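You operate a simulated robot arm through the tools that you are given. There is no shell and no other tool.

You run a simulated robot arm. Do the job below in one go: nothing can be reset, and whatever is moved stays where it is left.

JOB
Snug both bracket bolts with the red wrench, then torque them as the card says.
Fine: follow the card's order both times; stand each wrench back; leave the collar nut alone. Set down upright: red t-handle wrench, what you pick out.

The check looks at the end state, three seconds after you hand in, the way a careful person would. Anything else that was tipped, shoved, dropped, spilled or broken makes it a failure.

ROBOT AND FRAMES
A 6-joint arm with a three-finger gripper, fixed in place. Base frame: the origin is on the floor under the middle of its stand, x ahead of it, y to its left, z up; the work surface is at about z = 880. Readings come in mm, degrees, newtons and seconds.
It reaches about 1213 mm from its shoulder. Its first joint turns from -166.0 to 166.0 degrees. Payload 4.89 kg.
The tool frame sits at the grasp point between the pads (the TCP): z along the fingers, y along the line on which they close. The tips reach 30 mm beyond it. The gripper opens to 164 mm; its body begins 125 mm behind the TCP.
Orientation is told as [roll, pitch, yaw] about the base's x, y, z axes, in that order, counted from this pose: with the fingers straight down and closing along the base's y, the tool's x points along the base's -x, its y along +y and its z along -z.

CONTROLS
- The arm moves only by the tool send_rows. Its argument "motion" is a list of rows, each an object (a shift or turn left out is 0, a gripper value left out holds the last) with "dp": the shift along the tool's x, y, z in units of 100 mm (1.0 is 100 mm), a list of three; "rotation": the turn, a rotation vector about the tool's x, y, z in units of 120 degrees (1.0 is 120 degrees), a list of three; "gripper": the finger opening in cm, from 0 to 16.4. In form: [{"dp": [x, y, z], "rotation": [wx, wy, wz], "gripper": gripper}, ...]. A call has 1 to 20 rows; each row is the pose to reach, as a shift and turn from the pose commanded when the call began, along the tool's axes at that moment. A call with a number of a shift or a turn outside -1 to 1 is refused whole. Rows are played at 5 a second. More than 50 mm and 8.6 degrees between two rows, or a gripper value outside its range, and nothing of the call is played. Where a pose cannot be reached the arm comes as near as it can. A force on the tool above 40 N (or 10 N above the force at the start of the call, whichever is more), or a blocked arm, ends the call early, and 0.2 s more pass. Each finger travels about 108 mm/s and halts on what it meets, pressing with about 34 N; the grip force reading is that of the motor and also rises with nothing between the fingers. The clock runs only during rows and for 0.2 s after the last one: add rows that repeat a pose to give the fingers time. It gives the time, the measured TCP pose, the force on the tool (base axes), the opening and the grip force at its end, in the units of the frame above (readings bear some noise), with the torque about the TCP (base axes, N m) and any sound that the robot's microphone picked up.
- Cameras (640 x 400 px; columns grow to the right, rows downward): "scene" is fixed at [401.2, 649.9, 1457.5]; the picture's right is [-0.93, -0.38, 0.00], its down [-0.34, 0.83, -0.44] and it looks along [0.17, -0.41, -0.90] (base axes); focal length 342 px, centre (320, 200). "wrist" rides on the gripper at [76, -2, -152] in the tool frame; the picture's right is [0.02, 1.00, 0.00], its down [-0.88, 0.02, -0.47] and it looks along [-0.47, 0.01, 0.88] (tool axes); focal length 247 px, centre (320, 200). There is no depth. A picture from a camera that has moved, and an enlarged one, comes with that camera's place and axes in the base frame and with its lens.
- camera(camera): a new picture of that camera. The clock stands still meanwhile.
- lift_body(by): moves the trunk up (or, below 0, down) by that many mm; the arm rides with it, the base frame stays. It gives what a move gives, with no picture.
- enlarge(camera, box): a new picture of the part [left, top, right, bottom] of that camera's present view, enlarged. The clock stands still meanwhile.
- close_job(): hands the job in; it is judged then, once.

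Places have to be worked out from the pictures, the camera data and where the tool is seen. Open the gripper and draw the arm clear of the work before you hand the job in, unless the task says otherwise.

The tools are called after "Call:" as a command line: name --argument value ..., lists and objects as JSON in quotes. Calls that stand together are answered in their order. send_rows: Moves the arm, as the interface text tells. Its arguments: {"type":"object","properties":{"motion":{"type":"array"}},"required":["motion"]} The other tools are called the same way: lift_body (by) moves the trunk up or down; camera (camera) takes a picture; enlarge (camera, box) takes an enlarged picture of a part of a camera's view; close_job () hands the job in.

At the start:

```text
clock: 0.0
tcp_pos: [404.3, 494.3, 1198.2]
tcp_rot: [0.0, 0.0, 0.0]
ft_force: [0.5, 0.5, -0.2]
torque: [-0.01, 0.01, -0.02]
finger_gap: 163.7
grip_force: 0.0
trunk travel left (down, up): [-175.0, 215.0]
```

scene: 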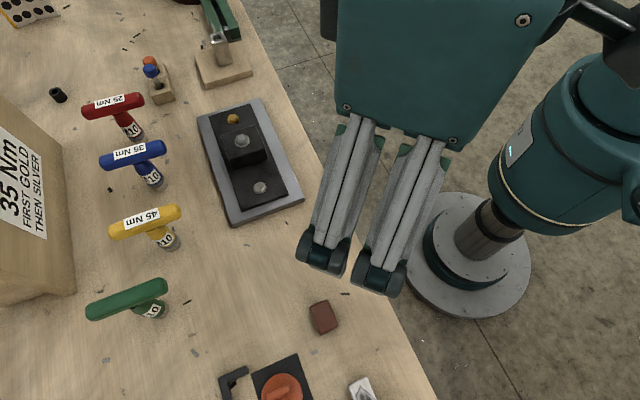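
wrist: 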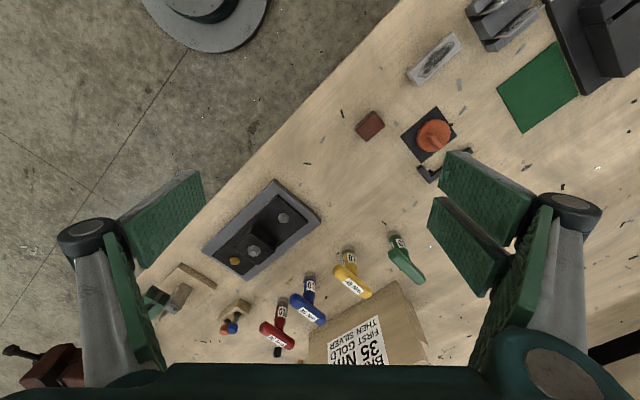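

I'll first look closely at the card, the wrenches and the bracket before any motion.

Call:
enlarge --camera "scene" --box '[0, 60, 200, 185]'

Call:
enlarge --camera "scene" --box '[0, 180, 200, 330]'

Call:
enlarge --camera "scene" --box '[180, 80, 320, 240]'

Call:
enlarge --camera "wrist" --box '[190, 170, 440, 370]'

```text
3.20 times, centred on (100, 122) of scene
camera zoom: at [401.2, 649.9, 1457.5], right [-0.93, -0.38, 0.0], down [-0.34, 0.83, -0.44], along [0.17, -0.41, -0.9], focal length 1094 px, centre (1024, 448)
```

zoom: 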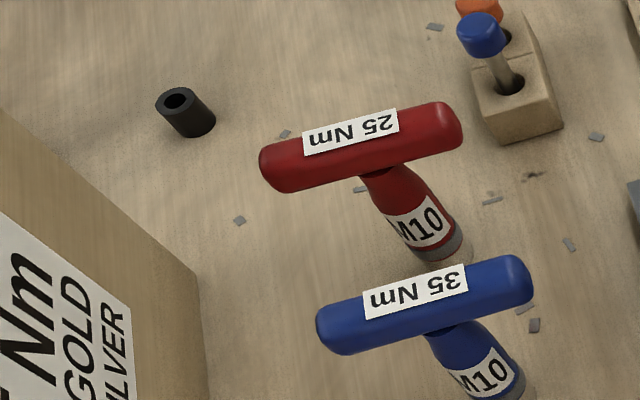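

```text
2.67 times, centred on (100, 255) of scene
camera zoom: at [401.2, 649.9, 1457.5], right [-0.93, -0.38, 0.0], down [-0.34, 0.83, -0.44], along [0.17, -0.41, -0.9], focal length 912 px, centre (907, 53)
```

zoom: 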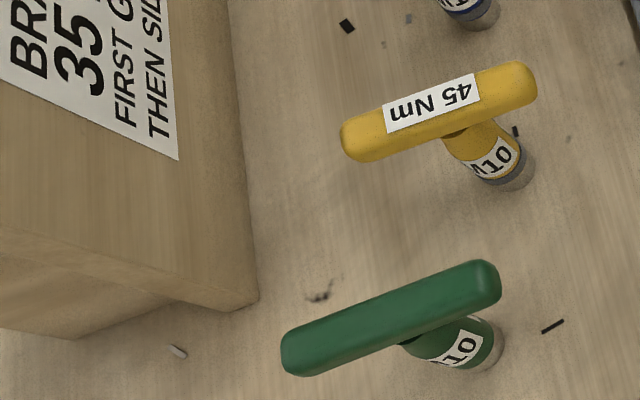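

```text
2.50 times, centred on (250, 160) of scene
camera zoom: at [401.2, 649.9, 1457.5], right [-0.93, -0.38, 0.0], down [-0.34, 0.83, -0.44], along [0.17, -0.41, -0.9], focal length 855 px, centre (495, 300)
```

zoom: 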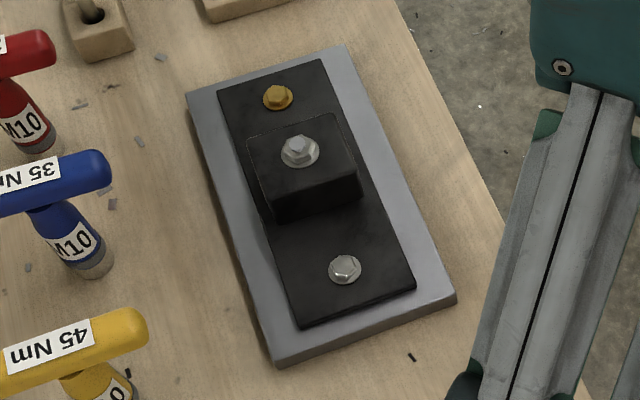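

```text
2.00 times, centred on (315, 270) of wrist
camera zoom: at [327.4, 492.3, 1350.2], right [-0.02, 1.0, 0.0], down [0.88, 0.02, 0.47], along [0.47, 0.01, -0.88], focal length 494 px, centre (330, 60)
```

zoom: 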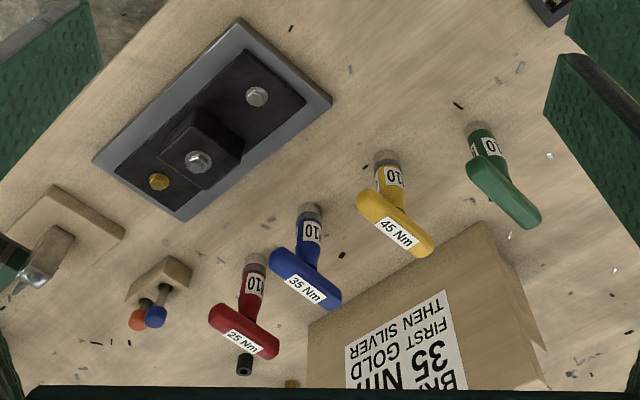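

The card reads "35 Nm, first gold then silver"; I want to read the full card text and inspect everything else close by, including the sockets' sizes.

Call:
enlarge --camera "scene" --box '[0, 110, 80, 260]'

Call:
enlarge --camera "scene" --box '[80, 80, 180, 142]'

Call:
enlarge --camera "scene" --box '[80, 130, 190, 200]'

Call:
enlarge --camera "scene" --box '[0, 0, 260, 120]'

Call:
enlarge --camera "wrist" --box '[300, 270, 440, 365]'

Call:
enlarge --camera "wrist" --box '[340, 0, 640, 200]'

```text
2.67 times, centred on (40, 185) of scene
camera zoom: at [401.2, 649.9, 1457.5], right [-0.93, -0.38, 0.0], down [-0.34, 0.83, -0.44], along [0.17, -0.41, -0.9], focal length 912 px, centre (1067, 240)
```

zoom: 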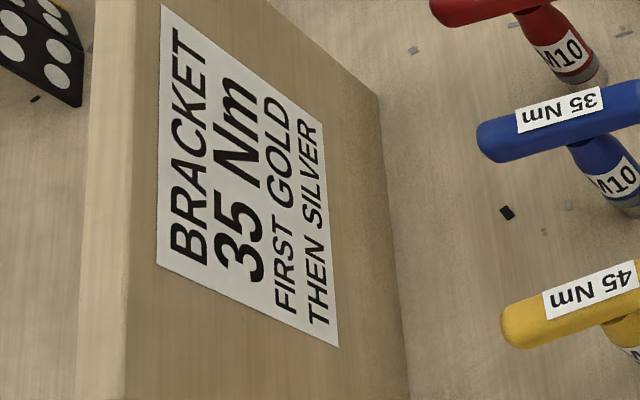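

```text
6.40 times, centred on (130, 111) of scene
camera zoom: at [401.2, 649.9, 1457.5], right [-0.93, -0.38, 0.0], down [-0.34, 0.83, -0.44], along [0.17, -0.41, -0.9], focal length 2188 px, centre (1536, 770)
```

zoom: 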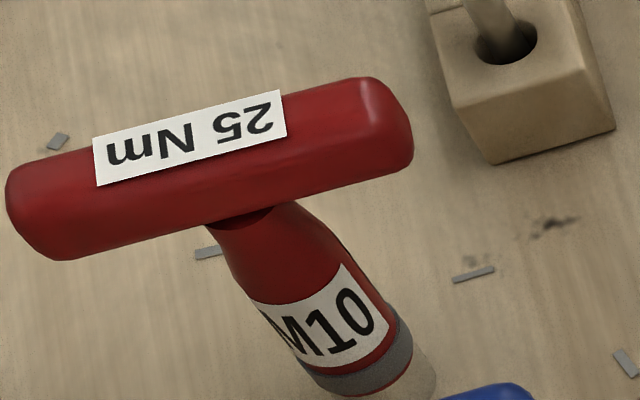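

```text
5.71 times, centred on (135, 165) of scene
camera zoom: at [401.2, 649.9, 1457.5], right [-0.93, -0.38, 0.0], down [-0.34, 0.83, -0.44], along [0.17, -0.41, -0.9], focal length 1954 px, centre (1377, 400)
```

zoom: 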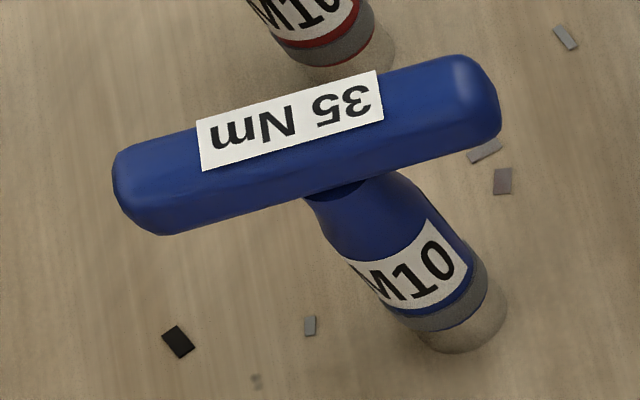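

```text
2.46 times, centred on (130, 60) of scene
camera zoom: at [401.2, 649.9, 1457.5], right [-0.93, -0.38, 0.0], down [-0.34, 0.83, -0.44], along [0.17, -0.41, -0.9], focal length 842 px, centre (788, 545)
```

zoom: 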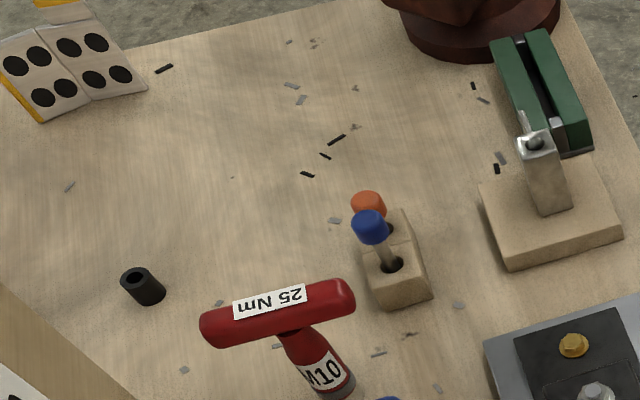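

```text
4.21 times, centred on (370, 318) of wrist
camera zoom: at [327.4, 492.3, 1350.2], right [-0.02, 1.0, 0.0], down [0.88, 0.02, 0.47], along [0.47, 0.01, -0.88], focal length 1040 px, centre (110, -295)
```

zoom: 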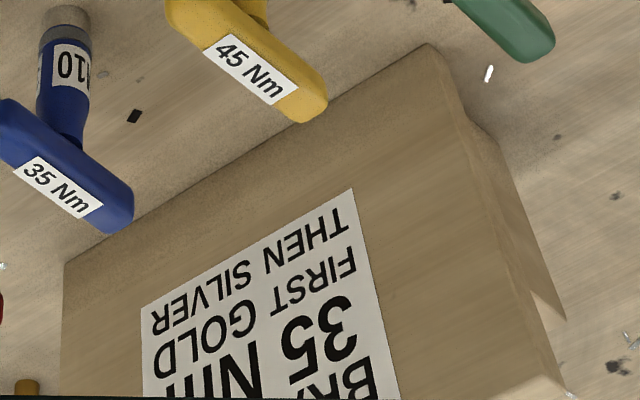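

```text
2.00 times, centred on (490, 100) of wrist
camera zoom: at [327.4, 492.3, 1350.2], right [-0.02, 1.0, 0.0], down [0.88, 0.02, 0.47], along [0.47, 0.01, -0.88], focal length 494 px, centre (-20, 400)
```

zoom: 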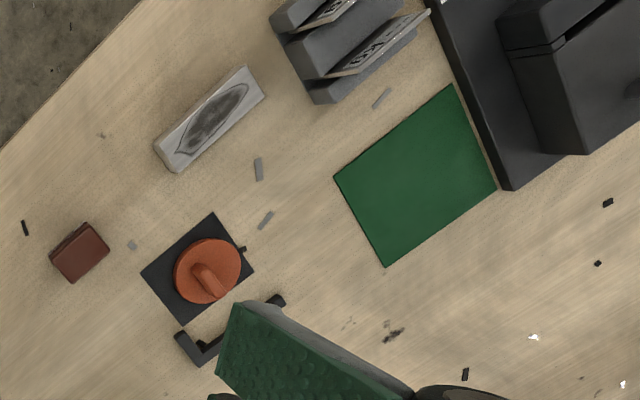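

The card says 35 Nm, gold first then silver: red (25 Nm) stands near (903, 393), blue (35 Nm) near (811, 477), the gold bolt near (736, 298), the silver bolt near (613, 421) and the collar nut is on the raised block between. I'll move high above the bracket, turning 45° so the wrist camera sees everything better.

Call:
send_rows --motion '[{"dp": [-0.17, -0.08, 0], "rotation": [0, 0, -0.0625], "gripper": 16.4}, {"dp": [-0.34, -0.17, 0], "rotation": [0, 0, -0.125]}, {"dp": [-0.5, -0.25, 0], "rotation": [0, 0, -0.1875]}, {"dp": [-0.67, -0.33, 0], "rotation": [0, 0, -0.25]}, {"dp": [-0.84, -0.42, 0], "rotation": [0, 0, -0.3125]}, {"dp": [-1.0, -0.5, 0], "rotation": [0, 0, -0.375]}, {"dp": [-1.0, -0.5, 0], "rotation": [0, 0, -0.375]}]'

```text
clock: 1.6
tcp_pos: [504.1, 444.2, 1198.6]
tcp_rot: [0.0, 0.0, 45.1]
ft_force: [0.0, -1.1, -0.1]
torque: [0.0, 0.03, 0.05]
finger_gap: 164.1
grip_force: 0.0
trunk travel left (down, up): [-175.0, 215.0]
```

The move worked as computed (yaw 45°). Next I shift by about (183, −91) in base, in two calls along the tool's axes.

Call:
send_rows --motion '[{"dp": [-0.12, -0.33, 0]}, {"dp": [-0.22, -0.66, 0]}, {"dp": [-0.33, -0.97, 0]}, {"dp": [-0.33, -0.97, 0]}]'

Call:
send_rows --motion '[{"dp": [-0.12, -0.33, 0]}, {"dp": [-0.22, -0.66, 0]}, {"dp": [-0.32, -0.97, 0]}, {"dp": [-0.32, -0.97, 0]}]'

Call:
camera --camera "wrist"

Call:
camera --camera "scene"

```text
clock: 2.6
tcp_pos: [597.4, 398.4, 1198.5]
tcp_rot: [-0.1, 0.0, 45.0]
ft_force: [0.1, -0.1, 0.0]
torque: [0.05, 0.11, -0.01]
finger_gap: 164.0
grip_force: 0.1
trunk travel left (down, up): [-175.0, 215.0]
```

```text
clock: 3.6
tcp_pos: [687.8, 350.4, 1198.1]
tcp_rot: [0.0, -0.1, 45.0]
ft_force: [1.3, 0.1, -0.8]
torque: [0.06, 0.14, 0.04]
finger_gap: 163.8
grip_force: 0.1
trunk travel left (down, up): [-175.0, 215.0]
```

```text
taken
camera wrist: at [634.9, 296.8, 1350.4], right [-0.72, 0.69, 0.0], down [0.61, 0.64, 0.47], along [0.33, 0.34, -0.88], focal length 247 px, centre (320, 200)
```

wrist: 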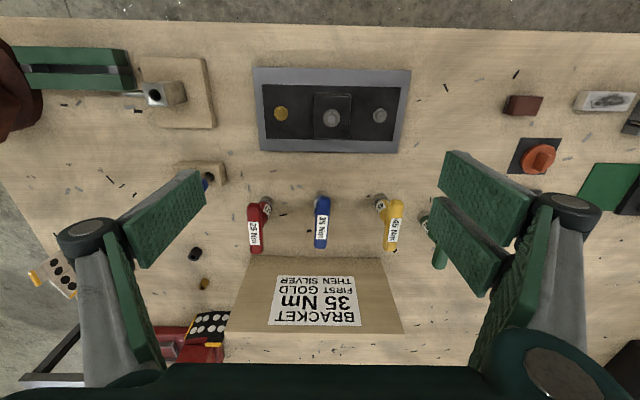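

```text
taken
```

scene: 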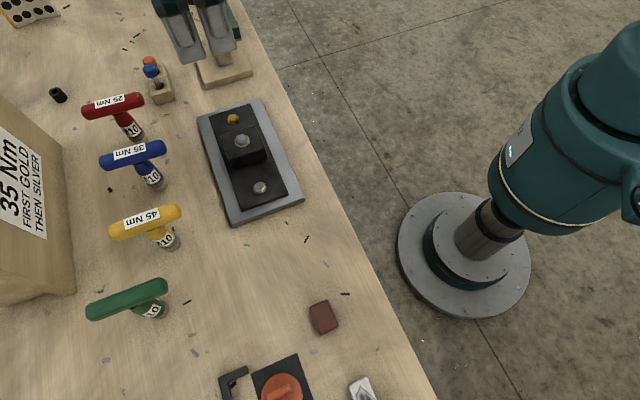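

The wrenches and bracket are nearly square to the tool at this yaw. I enlarge to measure the bars and bolts.

Call:
enlarge --camera "wrist" --box '[230, 170, 430, 295]'

Call:
enlarge --camera "wrist" --box '[240, 55, 420, 165]'

Call:
enlarge --camera "scene" --box '[180, 90, 320, 230]'

```text
3.20 times, centred on (330, 232) of wrist
camera zoom: at [634.9, 296.8, 1350.4], right [-0.72, 0.69, 0.0], down [0.61, 0.64, 0.47], along [0.33, 0.34, -0.88], focal length 790 px, centre (288, 96)
```

zoom: 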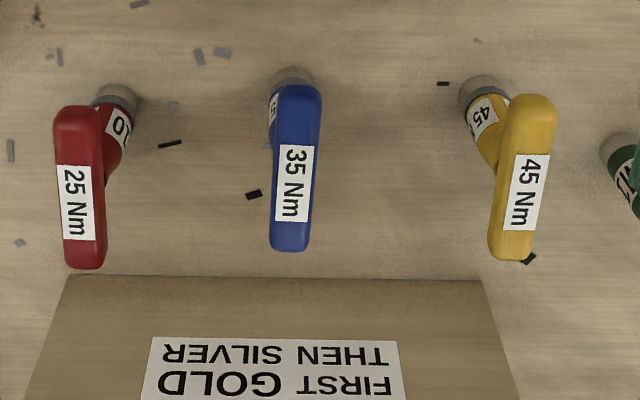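

```text
3.56 times, centred on (330, 110) of wrist
camera zoom: at [634.9, 296.8, 1350.4], right [-0.72, 0.69, 0.0], down [0.61, 0.64, 0.47], along [0.33, 0.34, -0.88], focal length 878 px, centre (284, 520)
```

zoom: 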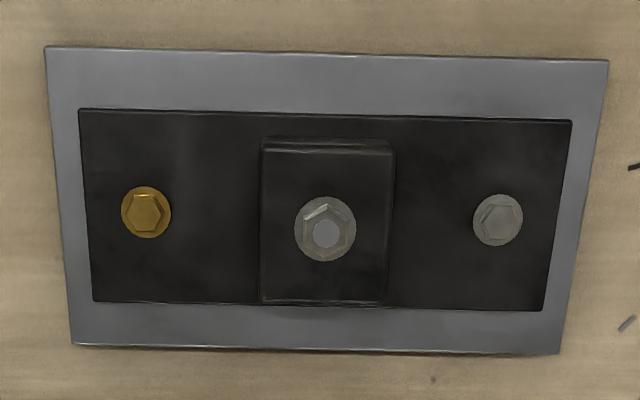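

```text
2.86 times, centred on (250, 160) of scene
camera zoom: at [401.2, 649.9, 1457.5], right [-0.93, -0.38, 0.0], down [-0.34, 0.83, -0.44], along [0.17, -0.41, -0.9], focal length 977 px, centre (520, 314)
```

zoom: 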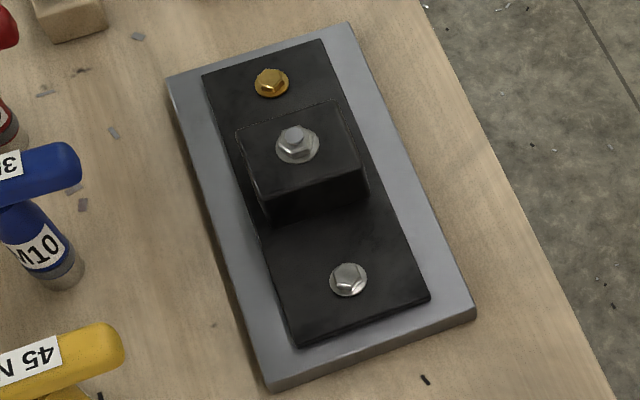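

Bolt tops lie near (729, 297) for gold and (610, 417) for silver, exactly along the tool's y; the red wrench bar centre is about 181 mm outward and 114 mm along −y of the tool. I narrow the gripper to 60 mm and go above red, staying high.

Call:
send_rows --motion '[{"dp": [-0.3, -0.19, 0], "gripper": 6.0}, {"dp": [-0.6, -0.38, 0]}, {"dp": [-0.9, -0.57, 0]}, {"dp": [-0.9, -0.57, 0]}]'

Call:
send_rows --motion '[{"dp": [-0.3, -0.19, 0.1]}, {"dp": [-0.6, -0.38, 0.25]}, {"dp": [-0.9, -0.57, 0.4]}, {"dp": [-0.9, -0.57, 0.5]}, {"dp": [-0.9, -0.57, 0.5]}]'

Call:
camera --camera "wrist"

Call:
camera --camera "scene"

```text
clock: 4.6
tcp_pos: [793.8, 376.0, 1197.7]
tcp_rot: [0.0, 0.0, 45.1]
ft_force: [0.8, 1.2, -0.1]
torque: [-0.08, 0.11, 0.01]
finger_gap: 59.8
grip_force: 0.1
trunk travel left (down, up): [-175.0, 215.0]
```

```text
clock: 5.8
tcp_pos: [897.7, 398.1, 1149.4]
tcp_rot: [0.0, -0.1, 45.0]
ft_force: [0.6, 0.0, 0.4]
torque: [-0.02, 0.07, 0.02]
finger_gap: 60.1
grip_force: 0.1
trunk travel left (down, up): [-175.0, 215.0]
```

```text
taken
camera wrist: at [844.3, 343.8, 1300.9], right [-0.72, 0.69, 0.0], down [0.61, 0.64, 0.47], along [0.33, 0.34, -0.88], focal length 247 px, centre (320, 200)
```

wrist: 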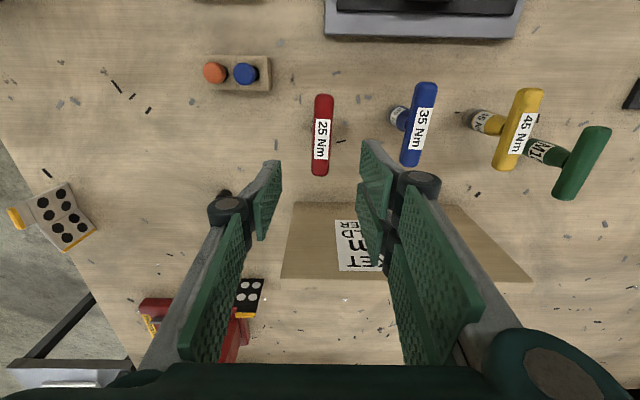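

```text
taken
```

scene: 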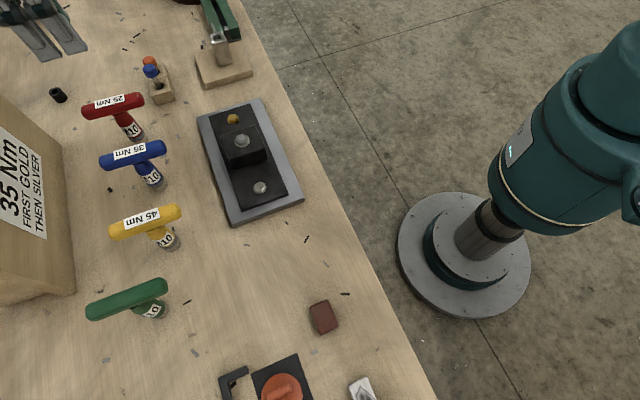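

Red is now almost under the tool. I enlarge to measure the bar's centre and direction.

Call:
enlarge --camera "wrist" --box '[272, 82, 372, 182]'

Call:
enlarge --camera "scene" --box '[75, 80, 165, 150]'

```text
4.00 times, centred on (322, 132) of wrist
camera zoom: at [844.3, 343.8, 1300.9], right [-0.72, 0.69, 0.0], down [0.61, 0.64, 0.47], along [0.33, 0.34, -0.88], focal length 988 px, centre (312, 472)
```

zoom: 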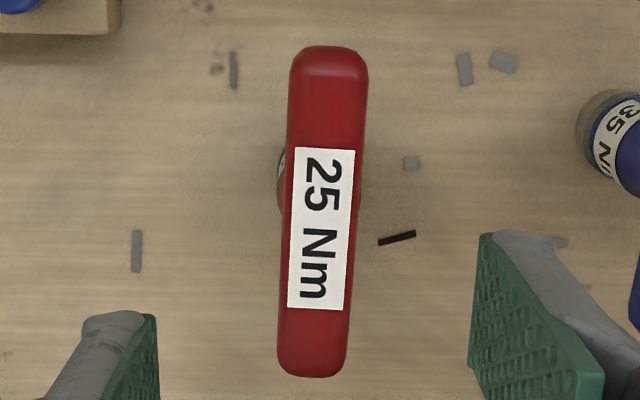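

```text
5.71 times, centred on (120, 115) of scene
camera zoom: at [401.2, 649.9, 1457.5], right [-0.93, -0.38, 0.0], down [-0.34, 0.83, -0.44], along [0.17, -0.41, -0.9], focal length 1954 px, centre (1463, 686)
```

zoom: 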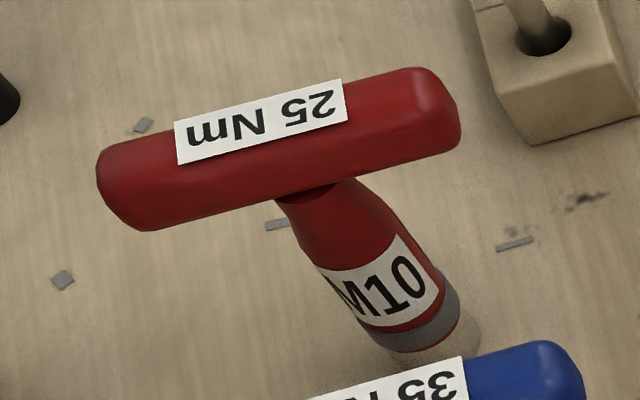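

The red bar's centre is about 2.5 mm outward and 2.2 mm along +y from the tool axis, bar mid-height about z = 984, turned about 1.8° from the tool's x. I correct for that and come down to about z = 1060 to check again.

Call:
send_rows --motion '[{"dp": [-0.025, 0.022, 0.2], "rotation": [0, 0, 0.0146]}, {"dp": [-0.025, 0.022, 0.4], "rotation": [0, 0, 0.0146]}, {"dp": [-0.025, 0.022, 0.6], "rotation": [0, 0, 0.0146]}, {"dp": [-0.025, 0.022, 0.8], "rotation": [0, 0, 0.0146]}, {"dp": [-0.025, 0.022, 0.89], "rotation": [0, 0, 0.0146]}, {"dp": [-0.025, 0.022, 0.89], "rotation": [0, 0, 0.0146]}]'

Call:
camera --camera "wrist"

Call:
enlarge --camera "scene" --box '[40, 40, 200, 140]'

```text
clock: 7.2
tcp_pos: [896.0, 402.0, 1060.1]
tcp_rot: [0.0, 0.0, 43.3]
ft_force: [0.0, 0.3, -0.9]
torque: [0.0, 0.05, 0.0]
finger_gap: 60.2
grip_force: 0.0
trunk travel left (down, up): [-175.0, 215.0]
```

```text
taken
camera wrist: at [841.2, 348.6, 1210.7], right [-0.7, 0.71, 0.0], down [0.63, 0.62, 0.47], along [0.34, 0.33, -0.88], focal length 247 px, centre (320, 200)
```

wrist: 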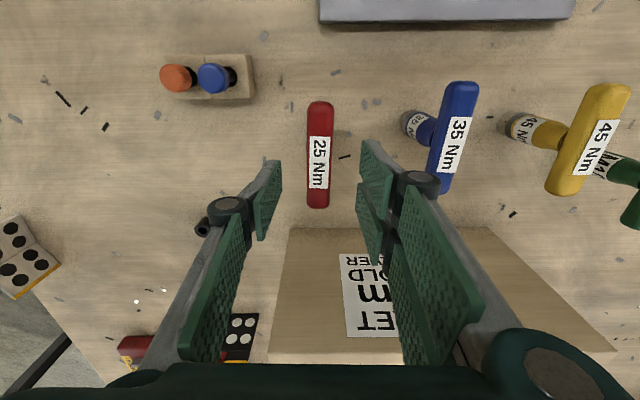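

```text
4.00 times, centred on (120, 90) of scene
camera zoom: at [401.2, 649.9, 1457.5], right [-0.93, -0.38, 0.0], down [-0.34, 0.83, -0.44], along [0.17, -0.41, -0.9], focal length 1368 px, centre (1120, 640)
```

zoom: 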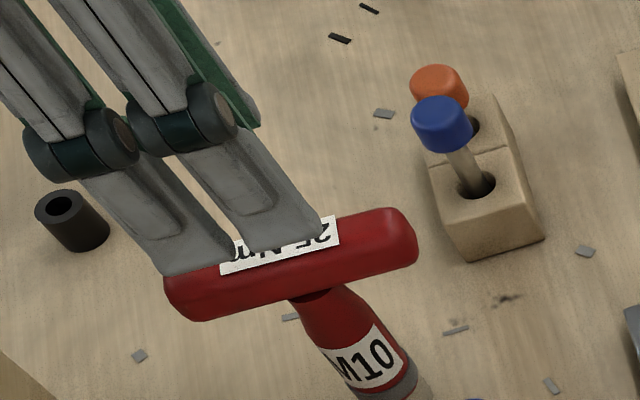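

The bar is now upright in the wrist picture; I enlarge to refine the centre before descending.

Call:
enlarge --camera "wrist" --box '[270, 95, 370, 215]'

```text
3.33 times, centred on (320, 155) of wrist
camera zoom: at [841.2, 348.6, 1210.7], right [-0.7, 0.71, 0.0], down [0.63, 0.62, 0.47], along [0.34, 0.33, -0.88], focal length 823 px, centre (320, 350)
```

zoom: 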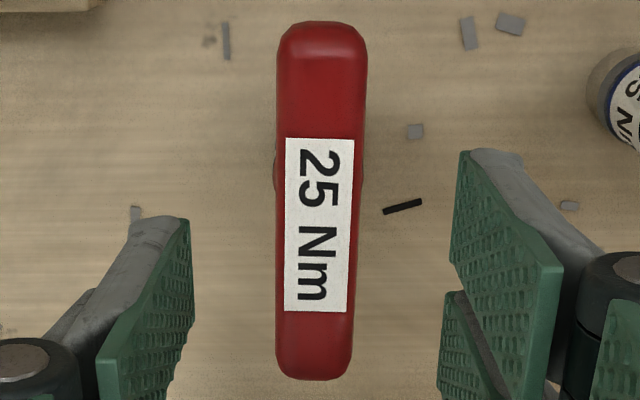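

Bar centre lies within about 2 mm of the tool axis. I descend to about z = 993 (tips about 9 mm under the bar) with the gripper still 60 mm open.

Call:
send_rows --motion '[{"dp": [-0.01, -0.01, 0.2]}, {"dp": [-0.015, -0.01, 0.4]}, {"dp": [-0.015, -0.01, 0.55]}, {"dp": [-0.015, -0.01, 0.66]}, {"dp": [-0.015, -0.01, 0.66]}]'

Call:
enlarge --camera "scene" --box '[60, 60, 180, 150]'

Call:
camera --camera "wrist"

```text
clock: 8.4
tcp_pos: [897.9, 402.6, 993.2]
tcp_rot: [-0.1, -0.1, 43.3]
ft_force: [-0.9, -0.2, 0.2]
torque: [-0.02, 0.04, -0.01]
finger_gap: 60.0
grip_force: 0.1
trunk travel left (down, up): [-175.0, 215.0]
```

```text
4.44 times, centred on (120, 105) of scene
camera zoom: at [401.2, 649.9, 1457.5], right [-0.93, -0.38, 0.0], down [-0.34, 0.83, -0.44], along [0.17, -0.41, -0.9], focal length 1520 px, centre (1209, 622)
```

zoom: 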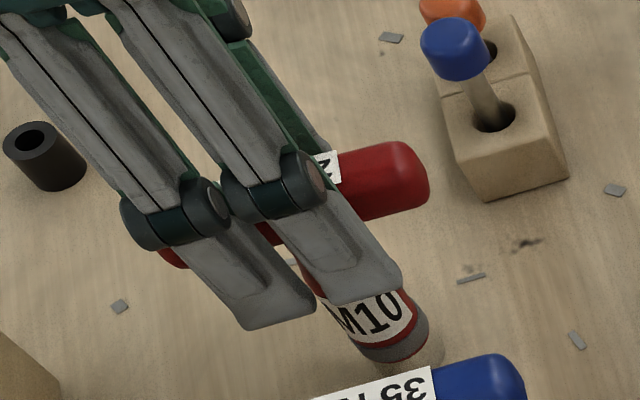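

```text
taken
camera wrist: at [843.0, 349.5, 1145.2], right [-0.7, 0.71, 0.0], down [0.63, 0.62, 0.47], along [0.34, 0.33, -0.88], focal length 247 px, centre (320, 200)
```

wrist: 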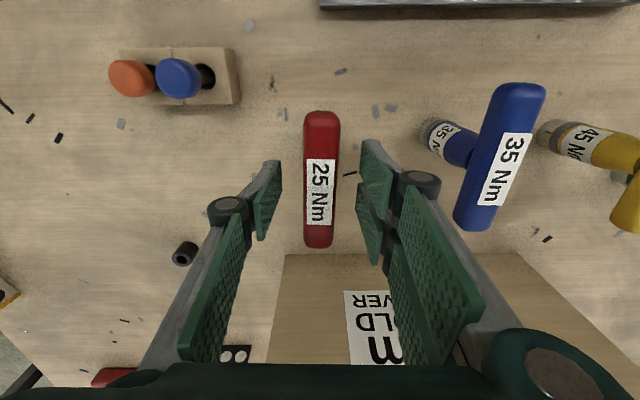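

The bar sits centred along x (within ±1.5 mm) and mid-height about 985–989. I rise 6 mm so the tips clear the widening stem, then close on the bar.

Call:
send_rows --motion '[{"dp": [0, 0, -0.06], "gripper": 6.0}, {"dp": [0, 0, -0.06], "gripper": 4.0}, {"dp": [0, 0, -0.06], "gripper": 3.0}, {"dp": [0, 0, -0.06], "gripper": 0}, {"dp": [0, 0, -0.06], "gripper": 0}, {"dp": [0, 0, -0.06], "gripper": 0}, {"dp": [0, 0, -0.06], "gripper": 0}]'

Call:
enlarge --camera "scene" --box '[60, 60, 180, 150]'

Call:
camera --camera "wrist"

```text
clock: 10.0
tcp_pos: [898.3, 402.8, 1000.0]
tcp_rot: [0.0, -0.1, 43.3]
ft_force: [1.7, 0.5, 7.0]
torque: [0.01, -0.32, -0.02]
finger_gap: 23.5
grip_force: 34.1
trunk travel left (down, up): [-175.0, 215.0]
```

```text
4.44 times, centred on (120, 105) of scene
camera zoom: at [401.2, 649.9, 1457.5], right [-0.93, -0.38, 0.0], down [-0.34, 0.83, -0.44], along [0.17, -0.41, -0.9], focal length 1520 px, centre (1209, 622)
```

zoom: 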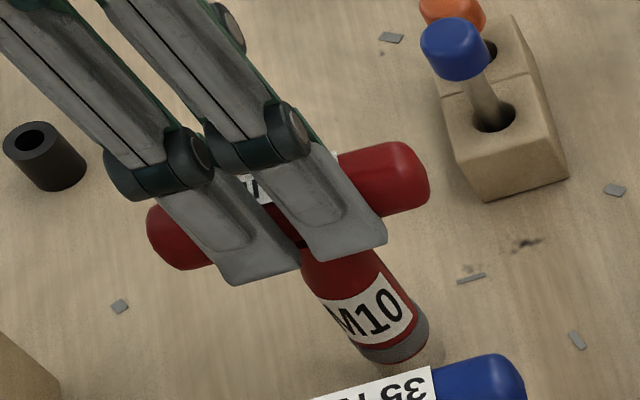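

```text
taken
camera wrist: at [842.6, 349.9, 1151.9], right [-0.7, 0.71, 0.0], down [0.63, 0.62, 0.47], along [0.34, 0.33, -0.88], focal length 247 px, centre (320, 200)
```

wrist: 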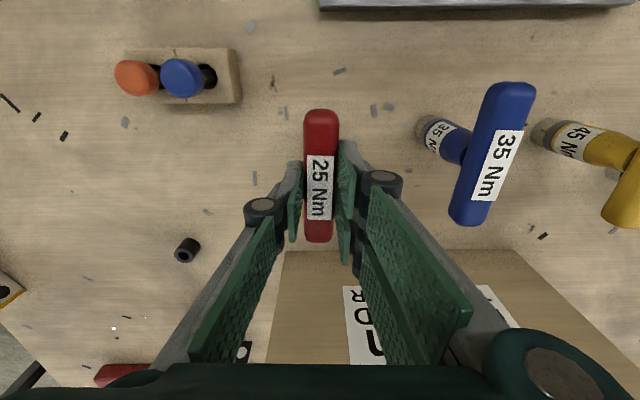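

The bar is held (gap 23.5 mm, 34 N); grasp pose recorded: (898.3, 402.8, 1000.0), yaw 43.3. I lift straight up slowly by 60 mm and check.

Call:
send_rows --motion '[{"dp": [0, 0, -0.05]}, {"dp": [0, 0, -0.15]}, {"dp": [0, 0, -0.3]}, {"dp": [0, 0, -0.45]}, {"dp": [0, 0, -0.6]}, {"dp": [0, 0, -0.6]}]'

Call:
enlarge --camera "scene" --box '[40, 40, 200, 160]'

```text
clock: 11.4
tcp_pos: [896.8, 403.0, 1059.4]
tcp_rot: [-0.1, 0.1, 43.2]
ft_force: [-0.6, 0.1, -3.1]
torque: [0.0, -0.01, -0.03]
finger_gap: 23.7
grip_force: 33.8
trunk travel left (down, up): [-175.0, 215.0]
```

```text
3.33 times, centred on (120, 100) of scene
camera zoom: at [401.2, 649.9, 1457.5], right [-0.93, -0.38, 0.0], down [-0.34, 0.83, -0.44], along [0.17, -0.41, -0.9], focal length 1140 px, centre (987, 533)
```

zoom: 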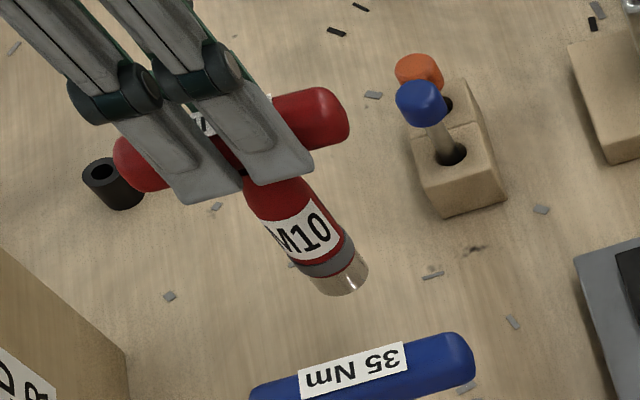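

The red wrench is lifted clean (about 3 N, no torque). I raise and carry it toward the bracket, stopping between the bolts at height to measure them again with the wrist camera.

Call:
send_rows --motion '[{"dp": [0.0, 0.0, -0.2]}, {"dp": [0.1, 0.05, -0.4]}, {"dp": [0.3, 0.15, -0.6]}, {"dp": [0.5, 0.25, -0.7]}, {"dp": [0.75, 0.33, -0.8]}, {"dp": [0.97, 0.41, -0.8]}, {"dp": [0.97, 0.41, -0.8]}]'

Call:
send_rows --motion '[{"dp": [0.2, 0.08, 0]}, {"dp": [0.45, 0.19, 0]}, {"dp": [0.7, 0.3, 0]}, {"dp": [0.9, 0.38, 0]}, {"dp": [0.97, 0.41, 0]}, {"dp": [0.97, 0.41, 0]}, {"dp": [0.97, 0.41, 0]}]'

Call:
camera --camera "wrist"

Call:
camera --camera "scene"

```text
clock: 13.0
tcp_pos: [797.4, 367.0, 1139.9]
tcp_rot: [0.0, 0.0, 43.2]
ft_force: [-0.4, -0.2, -1.9]
torque: [0.02, -0.09, 0.0]
finger_gap: 23.7
grip_force: 33.5
trunk travel left (down, up): [-175.0, 215.0]
```

```text
clock: 14.6
tcp_pos: [700.7, 331.0, 1139.2]
tcp_rot: [-0.1, -0.1, 43.3]
ft_force: [0.5, 0.0, -3.1]
torque: [-0.03, 0.0, -0.02]
finger_gap: 23.6
grip_force: 34.0
trunk travel left (down, up): [-175.0, 215.0]
```

```text
taken
camera wrist: at [644.8, 276.4, 1291.3], right [-0.7, 0.71, 0.0], down [0.63, 0.62, 0.47], along [0.34, 0.33, -0.88], focal length 247 px, centre (320, 200)
```

wrist: 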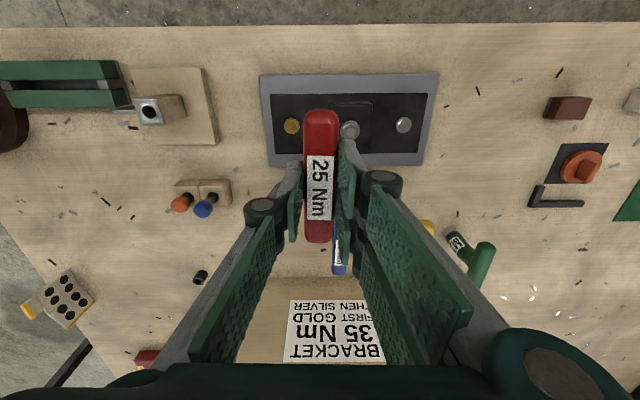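

```text
taken
```

scene: 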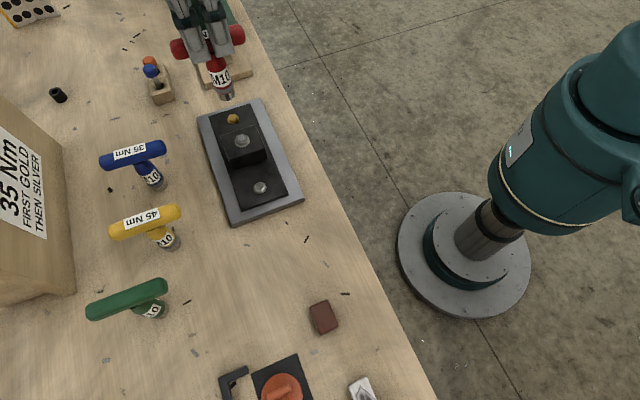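

Both bolts are visible on either side of the held bar. I enlarge the bracket to measure gold and silver.

Call:
enlarge --camera "wrist" --box '[255, 70, 445, 175]'

Call:
enlarge --camera "wrist" --box '[270, 105, 320, 145]'

Call:
enlarge --camera "scene" --box '[160, 20, 300, 220]'

```text
3.37 times, centred on (350, 122) of wrist
camera zoom: at [644.8, 276.4, 1291.3], right [-0.7, 0.71, 0.0], down [0.63, 0.62, 0.47], along [0.34, 0.33, -0.88], focal length 832 px, centre (219, 461)
```

zoom: 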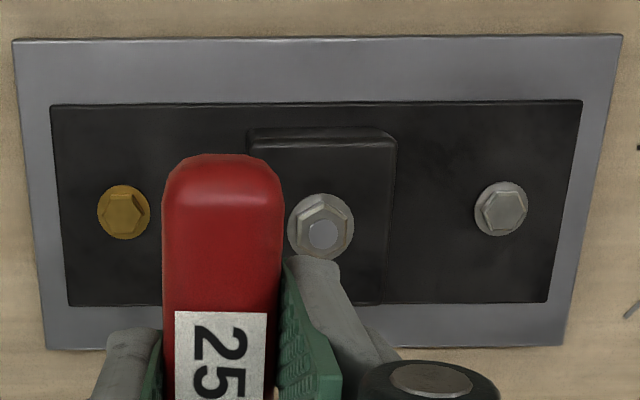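

```text
10.00 times, centred on (295, 125) of wrist
camera zoom: at [644.8, 276.4, 1291.3], right [-0.7, 0.71, 0.0], down [0.63, 0.62, 0.47], along [0.34, 0.33, -0.88], focal length 2470 px, centre (570, 950)
```

zoom: 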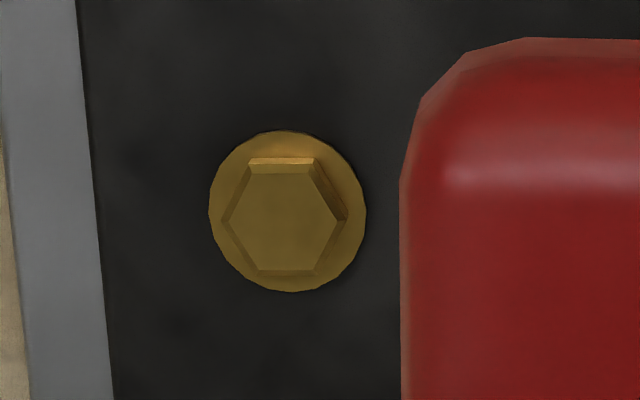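

```text
2.00 times, centred on (230, 120) of scene
camera zoom: at [401.2, 649.9, 1457.5], right [-0.93, -0.38, 0.0], down [-0.34, 0.83, -0.44], along [0.17, -0.41, -0.9], focal length 684 px, centre (500, 360)
```

zoom: 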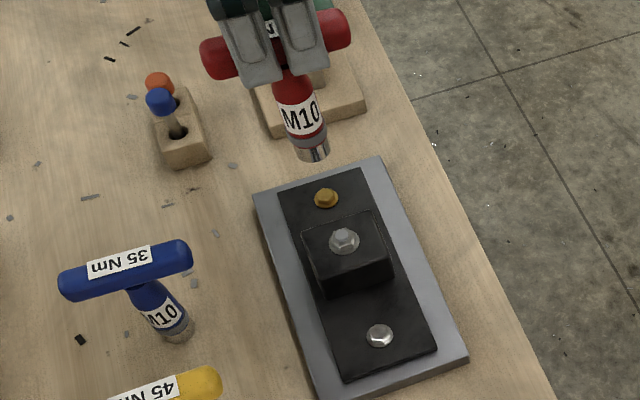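

Gold measures about (−2.5, −43.5) mm in tool coordinates while the held stem is about (+0.9, −0.5), so I shift by (−3.4, −43), then descend to leave the socket about 15 mm above the bolt and check with both cameras.

Call:
send_rows --motion '[{"dp": [-0.01, -0.15, 0]}, {"dp": [-0.034, -0.35, 0]}, {"dp": [-0.034, -0.43, 0.05]}, {"dp": [-0.034, -0.43, 0.25]}, {"dp": [-0.034, -0.43, 0.5]}, {"dp": [-0.034, -0.43, 0.75]}, {"dp": [-0.034, -0.43, 0.87]}, {"dp": [-0.034, -0.43, 0.87]}, {"dp": [-0.034, -0.43, 0.87]}]'

Call:
enlarge --camera "scene" --box '[190, 50, 290, 150]'

Call:
camera --camera "wrist"

```text
clock: 16.6
tcp_pos: [733.5, 300.3, 1052.0]
tcp_rot: [0.0, 0.0, 43.3]
ft_force: [1.2, -1.0, -3.1]
torque: [-0.02, -0.01, -0.02]
finger_gap: 23.7
grip_force: 34.2
trunk travel left (down, up): [-175.0, 215.0]
```

```text
4.00 times, centred on (240, 100) of scene
camera zoom: at [401.2, 649.9, 1457.5], right [-0.93, -0.38, 0.0], down [-0.34, 0.83, -0.44], along [0.17, -0.41, -0.9], focal length 1368 px, centre (640, 600)
```

zoom: 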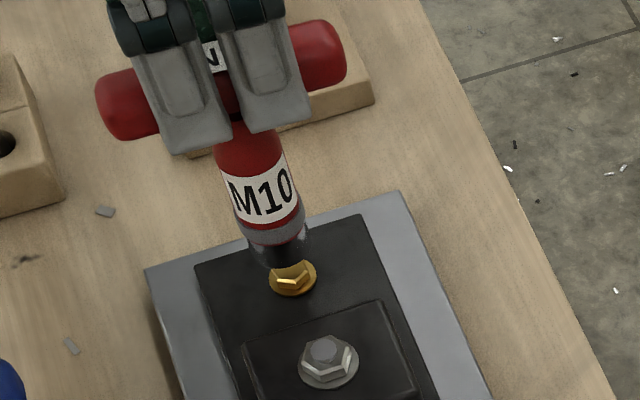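

```text
taken
camera wrist: at [677.4, 246.9, 1203.6], right [-0.7, 0.71, 0.0], down [0.63, 0.62, 0.47], along [0.34, 0.33, -0.88], focal length 247 px, centre (320, 200)
```

wrist: 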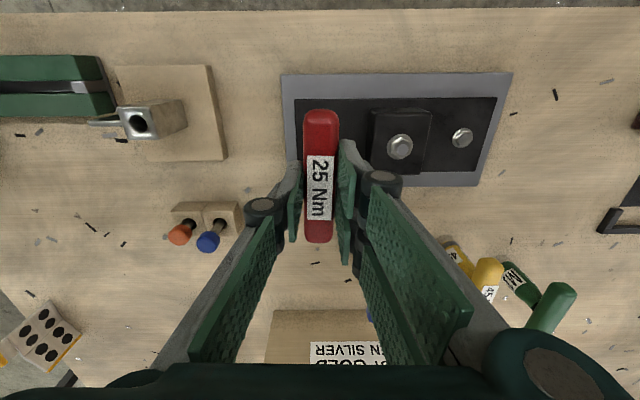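

The socket hovers just above the gold bolt. I enlarge the scene view further to check alignment.

Call:
enlarge --camera "scene" --box '[220, 85, 260, 125]'

```text
10.00 times, centred on (240, 105) of scene
camera zoom: at [401.2, 649.9, 1457.5], right [-0.93, -0.38, 0.0], down [-0.34, 0.83, -0.44], along [0.17, -0.41, -0.9], focal length 3419 px, centre (1120, 1150)
```

zoom: 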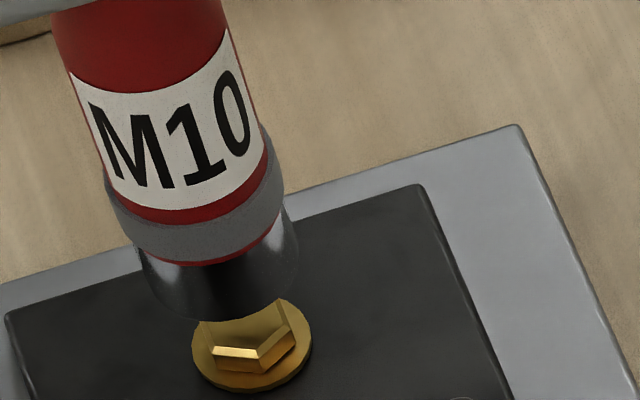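

In the scene view the socket axis, projected straight down, lands on the gold flange centre (about 23 mm lower). I descend in small steps, watching the force.

Call:
send_rows --motion '[{"dp": [0, 0, 0.04]}, {"dp": [0, 0, 0.08]}, {"dp": [0, 0, 0.11]}, {"dp": [0, 0, 0.14]}, {"dp": [0, 0, 0.14]}]'

Call:
enlarge --camera "scene" --box '[220, 85, 260, 125]'

```text
clock: 17.8
tcp_pos: [732.6, 300.8, 1038.0]
tcp_rot: [0.1, 0.0, 43.4]
ft_force: [-0.4, 0.0, -2.7]
torque: [0.03, 0.0, 0.01]
finger_gap: 23.8
grip_force: 34.1
trunk travel left (down, up): [-175.0, 215.0]
```

```text
10.00 times, centred on (240, 105) of scene
camera zoom: at [401.2, 649.9, 1457.5], right [-0.93, -0.38, 0.0], down [-0.34, 0.83, -0.44], along [0.17, -0.41, -0.9], focal length 3419 px, centre (1120, 1150)
```

zoom: 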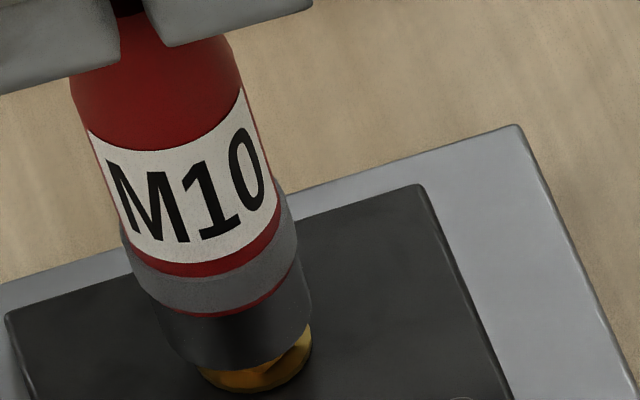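

The socket is concentric over the bolt with about 9 mm left to the flange and no contact yet. I continue down in 2 mm steps.

Call:
send_rows --motion '[{"dp": [0, 0, 0.02]}, {"dp": [0, 0, 0.04]}, {"dp": [0, 0, 0.05]}, {"dp": [0, 0, 0.05]}]'

```text
clock: 18.8
tcp_pos: [731.7, 301.4, 1033.6]
tcp_rot: [0.0, 0.0, 43.2]
ft_force: [-0.3, -0.3, -3.1]
torque: [0.0, -0.02, -0.01]
finger_gap: 24.0
grip_force: 34.6
trunk travel left (down, up): [-175.0, 215.0]
```

Still free (−3 N is the wrench's weight). I go a further 5 mm in small steps.

Call:
send_rows --motion '[{"dp": [0, 0, 0.01]}, {"dp": [0, 0, 0.02]}, {"dp": [0, 0, 0.03]}, {"dp": [0, 0, 0.04]}, {"dp": [0, 0, 0.05]}, {"dp": [0, 0, 0.05]}]'

Call:
enlarge --camera "scene" --box '[220, 85, 260, 125]'

```text
clock: 20.2
tcp_pos: [732.1, 301.3, 1028.4]
tcp_rot: [0.0, 0.0, 43.3]
ft_force: [0.1, -1.1, -3.6]
torque: [0.03, -0.01, -0.02]
finger_gap: 23.7
grip_force: 33.9
trunk travel left (down, up): [-175.0, 215.0]
```

```text
10.00 times, centred on (240, 105) of scene
camera zoom: at [401.2, 649.9, 1457.5], right [-0.93, -0.38, 0.0], down [-0.34, 0.83, -0.44], along [0.17, -0.41, -0.9], focal length 3419 px, centre (1120, 1150)
```

zoom: 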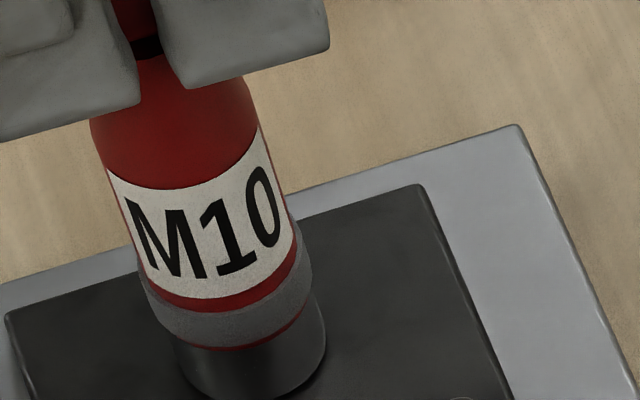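

Flange is now covered by the socket and still no contact force; I continue down until I feel the seat.

Call:
send_rows --motion '[{"dp": [0, 0, 0.01]}, {"dp": [0, 0, 0.02]}, {"dp": [0, 0, 0.03]}, {"dp": [0, 0, 0.03]}]'

```text
clock: 21.2
tcp_pos: [733.1, 301.7, 1027.3]
tcp_rot: [0.0, 0.0, 43.3]
ft_force: [1.3, 2.5, 13.7]
torque: [0.11, -0.31, 0.04]
finger_gap: 23.4
grip_force: 33.6
trunk travel left (down, up): [-175.0, 215.0]
```

Contact at z ≈ 1027 with the flange swallowed, so the socket is seated on gold. I ease off slightly and turn clockwise (positive about tool z) 24° in small steps, watching torque and sound.

Call:
send_rows --motion '[{"dp": [0, 0, -0.01], "rotation": [0, 0, 0]}, {"dp": [0, 0, -0.01], "rotation": [0, 0, 0.033]}, {"dp": [0, 0, -0.01], "rotation": [0, 0, 0.066]}, {"dp": [0, 0, -0.01], "rotation": [0, 0, 0.1]}, {"dp": [0, 0, -0.01], "rotation": [0, 0, 0.133]}, {"dp": [0, 0, -0.01], "rotation": [0, 0, 0.166]}, {"dp": [0, 0, -0.01], "rotation": [0, 0, 0.2]}, {"dp": [0, 0, -0.01], "rotation": [0, 0, 0.2]}]'

Call:
camera --camera "wrist"

Call:
enlarge --camera "scene" --box '[190, 50, 290, 150]'

```text
clock: 23.0
tcp_pos: [733.6, 301.8, 1026.1]
tcp_rot: [0.1, 0.0, 19.3]
ft_force: [0.1, -0.1, -2.5]
torque: [0.01, -0.03, -0.02]
finger_gap: 23.6
grip_force: 34.0
trunk travel left (down, up): [-175.0, 215.0]
```

```text
taken
camera wrist: at [660.1, 275.1, 1178.3], right [-0.35, 0.94, 0.0], down [0.83, 0.31, 0.47], along [0.44, 0.17, -0.88], focal length 247 px, centre (320, 200)
```

wrist: 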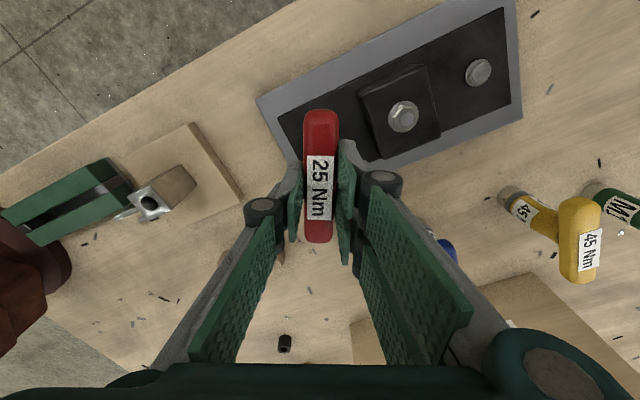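

```text
4.00 times, centred on (240, 100) of scene
camera zoom: at [401.2, 649.9, 1457.5], right [-0.93, -0.38, 0.0], down [-0.34, 0.83, -0.44], along [0.17, -0.41, -0.9], focal length 1368 px, centre (640, 600)
```

zoom: 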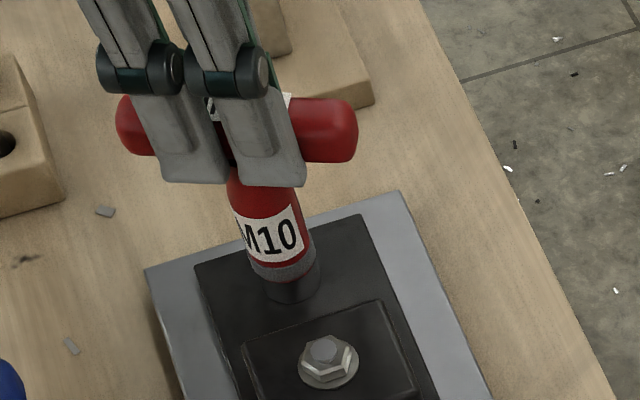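

After 24° there's no torque and the vertical load is gone, so the hex may only now have lined up. I push down gently to see how much deeper the socket seats.

Call:
send_rows --motion '[{"dp": [0, 0, 0.01]}, {"dp": [0, 0, 0.02]}, {"dp": [0, 0, 0.02]}]'

```text
clock: 23.8
tcp_pos: [731.8, 302.0, 1025.6]
tcp_rot: [0.0, -0.1, 19.4]
ft_force: [6.7, 4.6, 32.8]
torque: [0.27, -0.41, 0.02]
finger_gap: 23.5
grip_force: 34.2
trunk travel left (down, up): [-175.0, 215.0]
```

It seats at the same height (contact at about z 1026), so the socket is on the flange. I ease off to a light touch and continue turning clockwise another 36°.

Call:
send_rows --motion '[{"dp": [0, 0, -0.015], "rotation": [0, 0, 0.0]}, {"dp": [0, 0, -0.015], "rotation": [0, 0, 0.033]}, {"dp": [0, 0, -0.015], "rotation": [0, 0, 0.067]}, {"dp": [0, 0, -0.015], "rotation": [0, 0, 0.1]}, {"dp": [0, 0, -0.015], "rotation": [0, 0, 0.133]}, {"dp": [0, 0, -0.015], "rotation": [0, 0, 0.167]}, {"dp": [0, 0, -0.015], "rotation": [0, 0, 0.2]}, {"dp": [0, 0, -0.015], "rotation": [0, 0, 0.233]}, {"dp": [0, 0, -0.015], "rotation": [0, 0, 0.267]}, {"dp": [0, 0, -0.015], "rotation": [0, 0, 0.3]}, {"dp": [0, 0, -0.015], "rotation": [0, 0, 0.3]}]'

```text
clock: 26.2
tcp_pos: [732.2, 300.9, 1026.0]
tcp_rot: [0.0, 0.0, -16.8]
ft_force: [1.8, 0.1, 10.9]
torque: [0.04, -0.09, -0.08]
finger_gap: 23.7
grip_force: 33.8
trunk travel left (down, up): [-175.0, 215.0]
```

No resisting torque yet; the bolt may still be running down. I turn on another 40°.

Call:
send_rows --motion '[{"rotation": [0, 0, 0.033]}, {"rotation": [0, 0, 0.067]}, {"rotation": [0, 0, 0.1]}, {"rotation": [0, 0, 0.133]}, {"rotation": [0, 0, 0.167]}, {"rotation": [0, 0, 0.2]}, {"rotation": [0, 0, 0.233]}, {"rotation": [0, 0, 0.267]}, {"rotation": [0, 0, 0.3]}, {"rotation": [0, 0, 0.333]}, {"rotation": [0, 0, 0.333]}]'

Call:
camera --camera "wrist"

Call:
enlarge --camera "scene" --box '[190, 50, 290, 150]'

```text
clock: 28.6
tcp_pos: [731.9, 300.8, 1026.2]
tcp_rot: [0.0, 0.0, -56.7]
ft_force: [2.0, -0.1, 5.3]
torque: [-0.08, -0.16, 0.09]
finger_gap: 23.7
grip_force: 34.4
trunk travel left (down, up): [-175.0, 215.0]
```

```text
taken
camera wrist: at [687.6, 364.2, 1177.8], right [0.82, 0.57, 0.0], down [0.5, -0.73, 0.47], along [0.27, -0.39, -0.88], focal length 247 px, centre (320, 200)
```

wrist: 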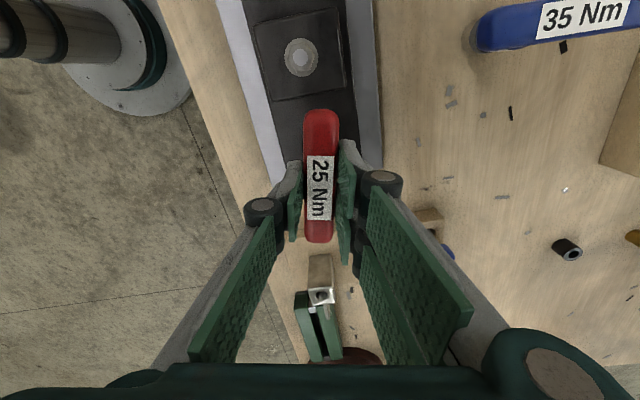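

```text
4.00 times, centred on (240, 100) of scene
camera zoom: at [401.2, 649.9, 1457.5], right [-0.93, -0.38, 0.0], down [-0.34, 0.83, -0.44], along [0.17, -0.41, -0.9], focal length 1368 px, centre (640, 600)
```

zoom: 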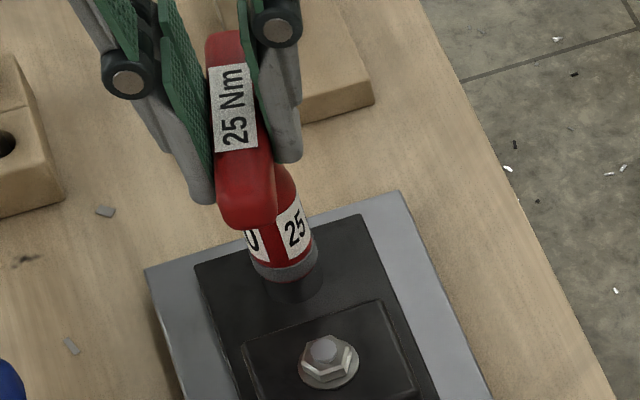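

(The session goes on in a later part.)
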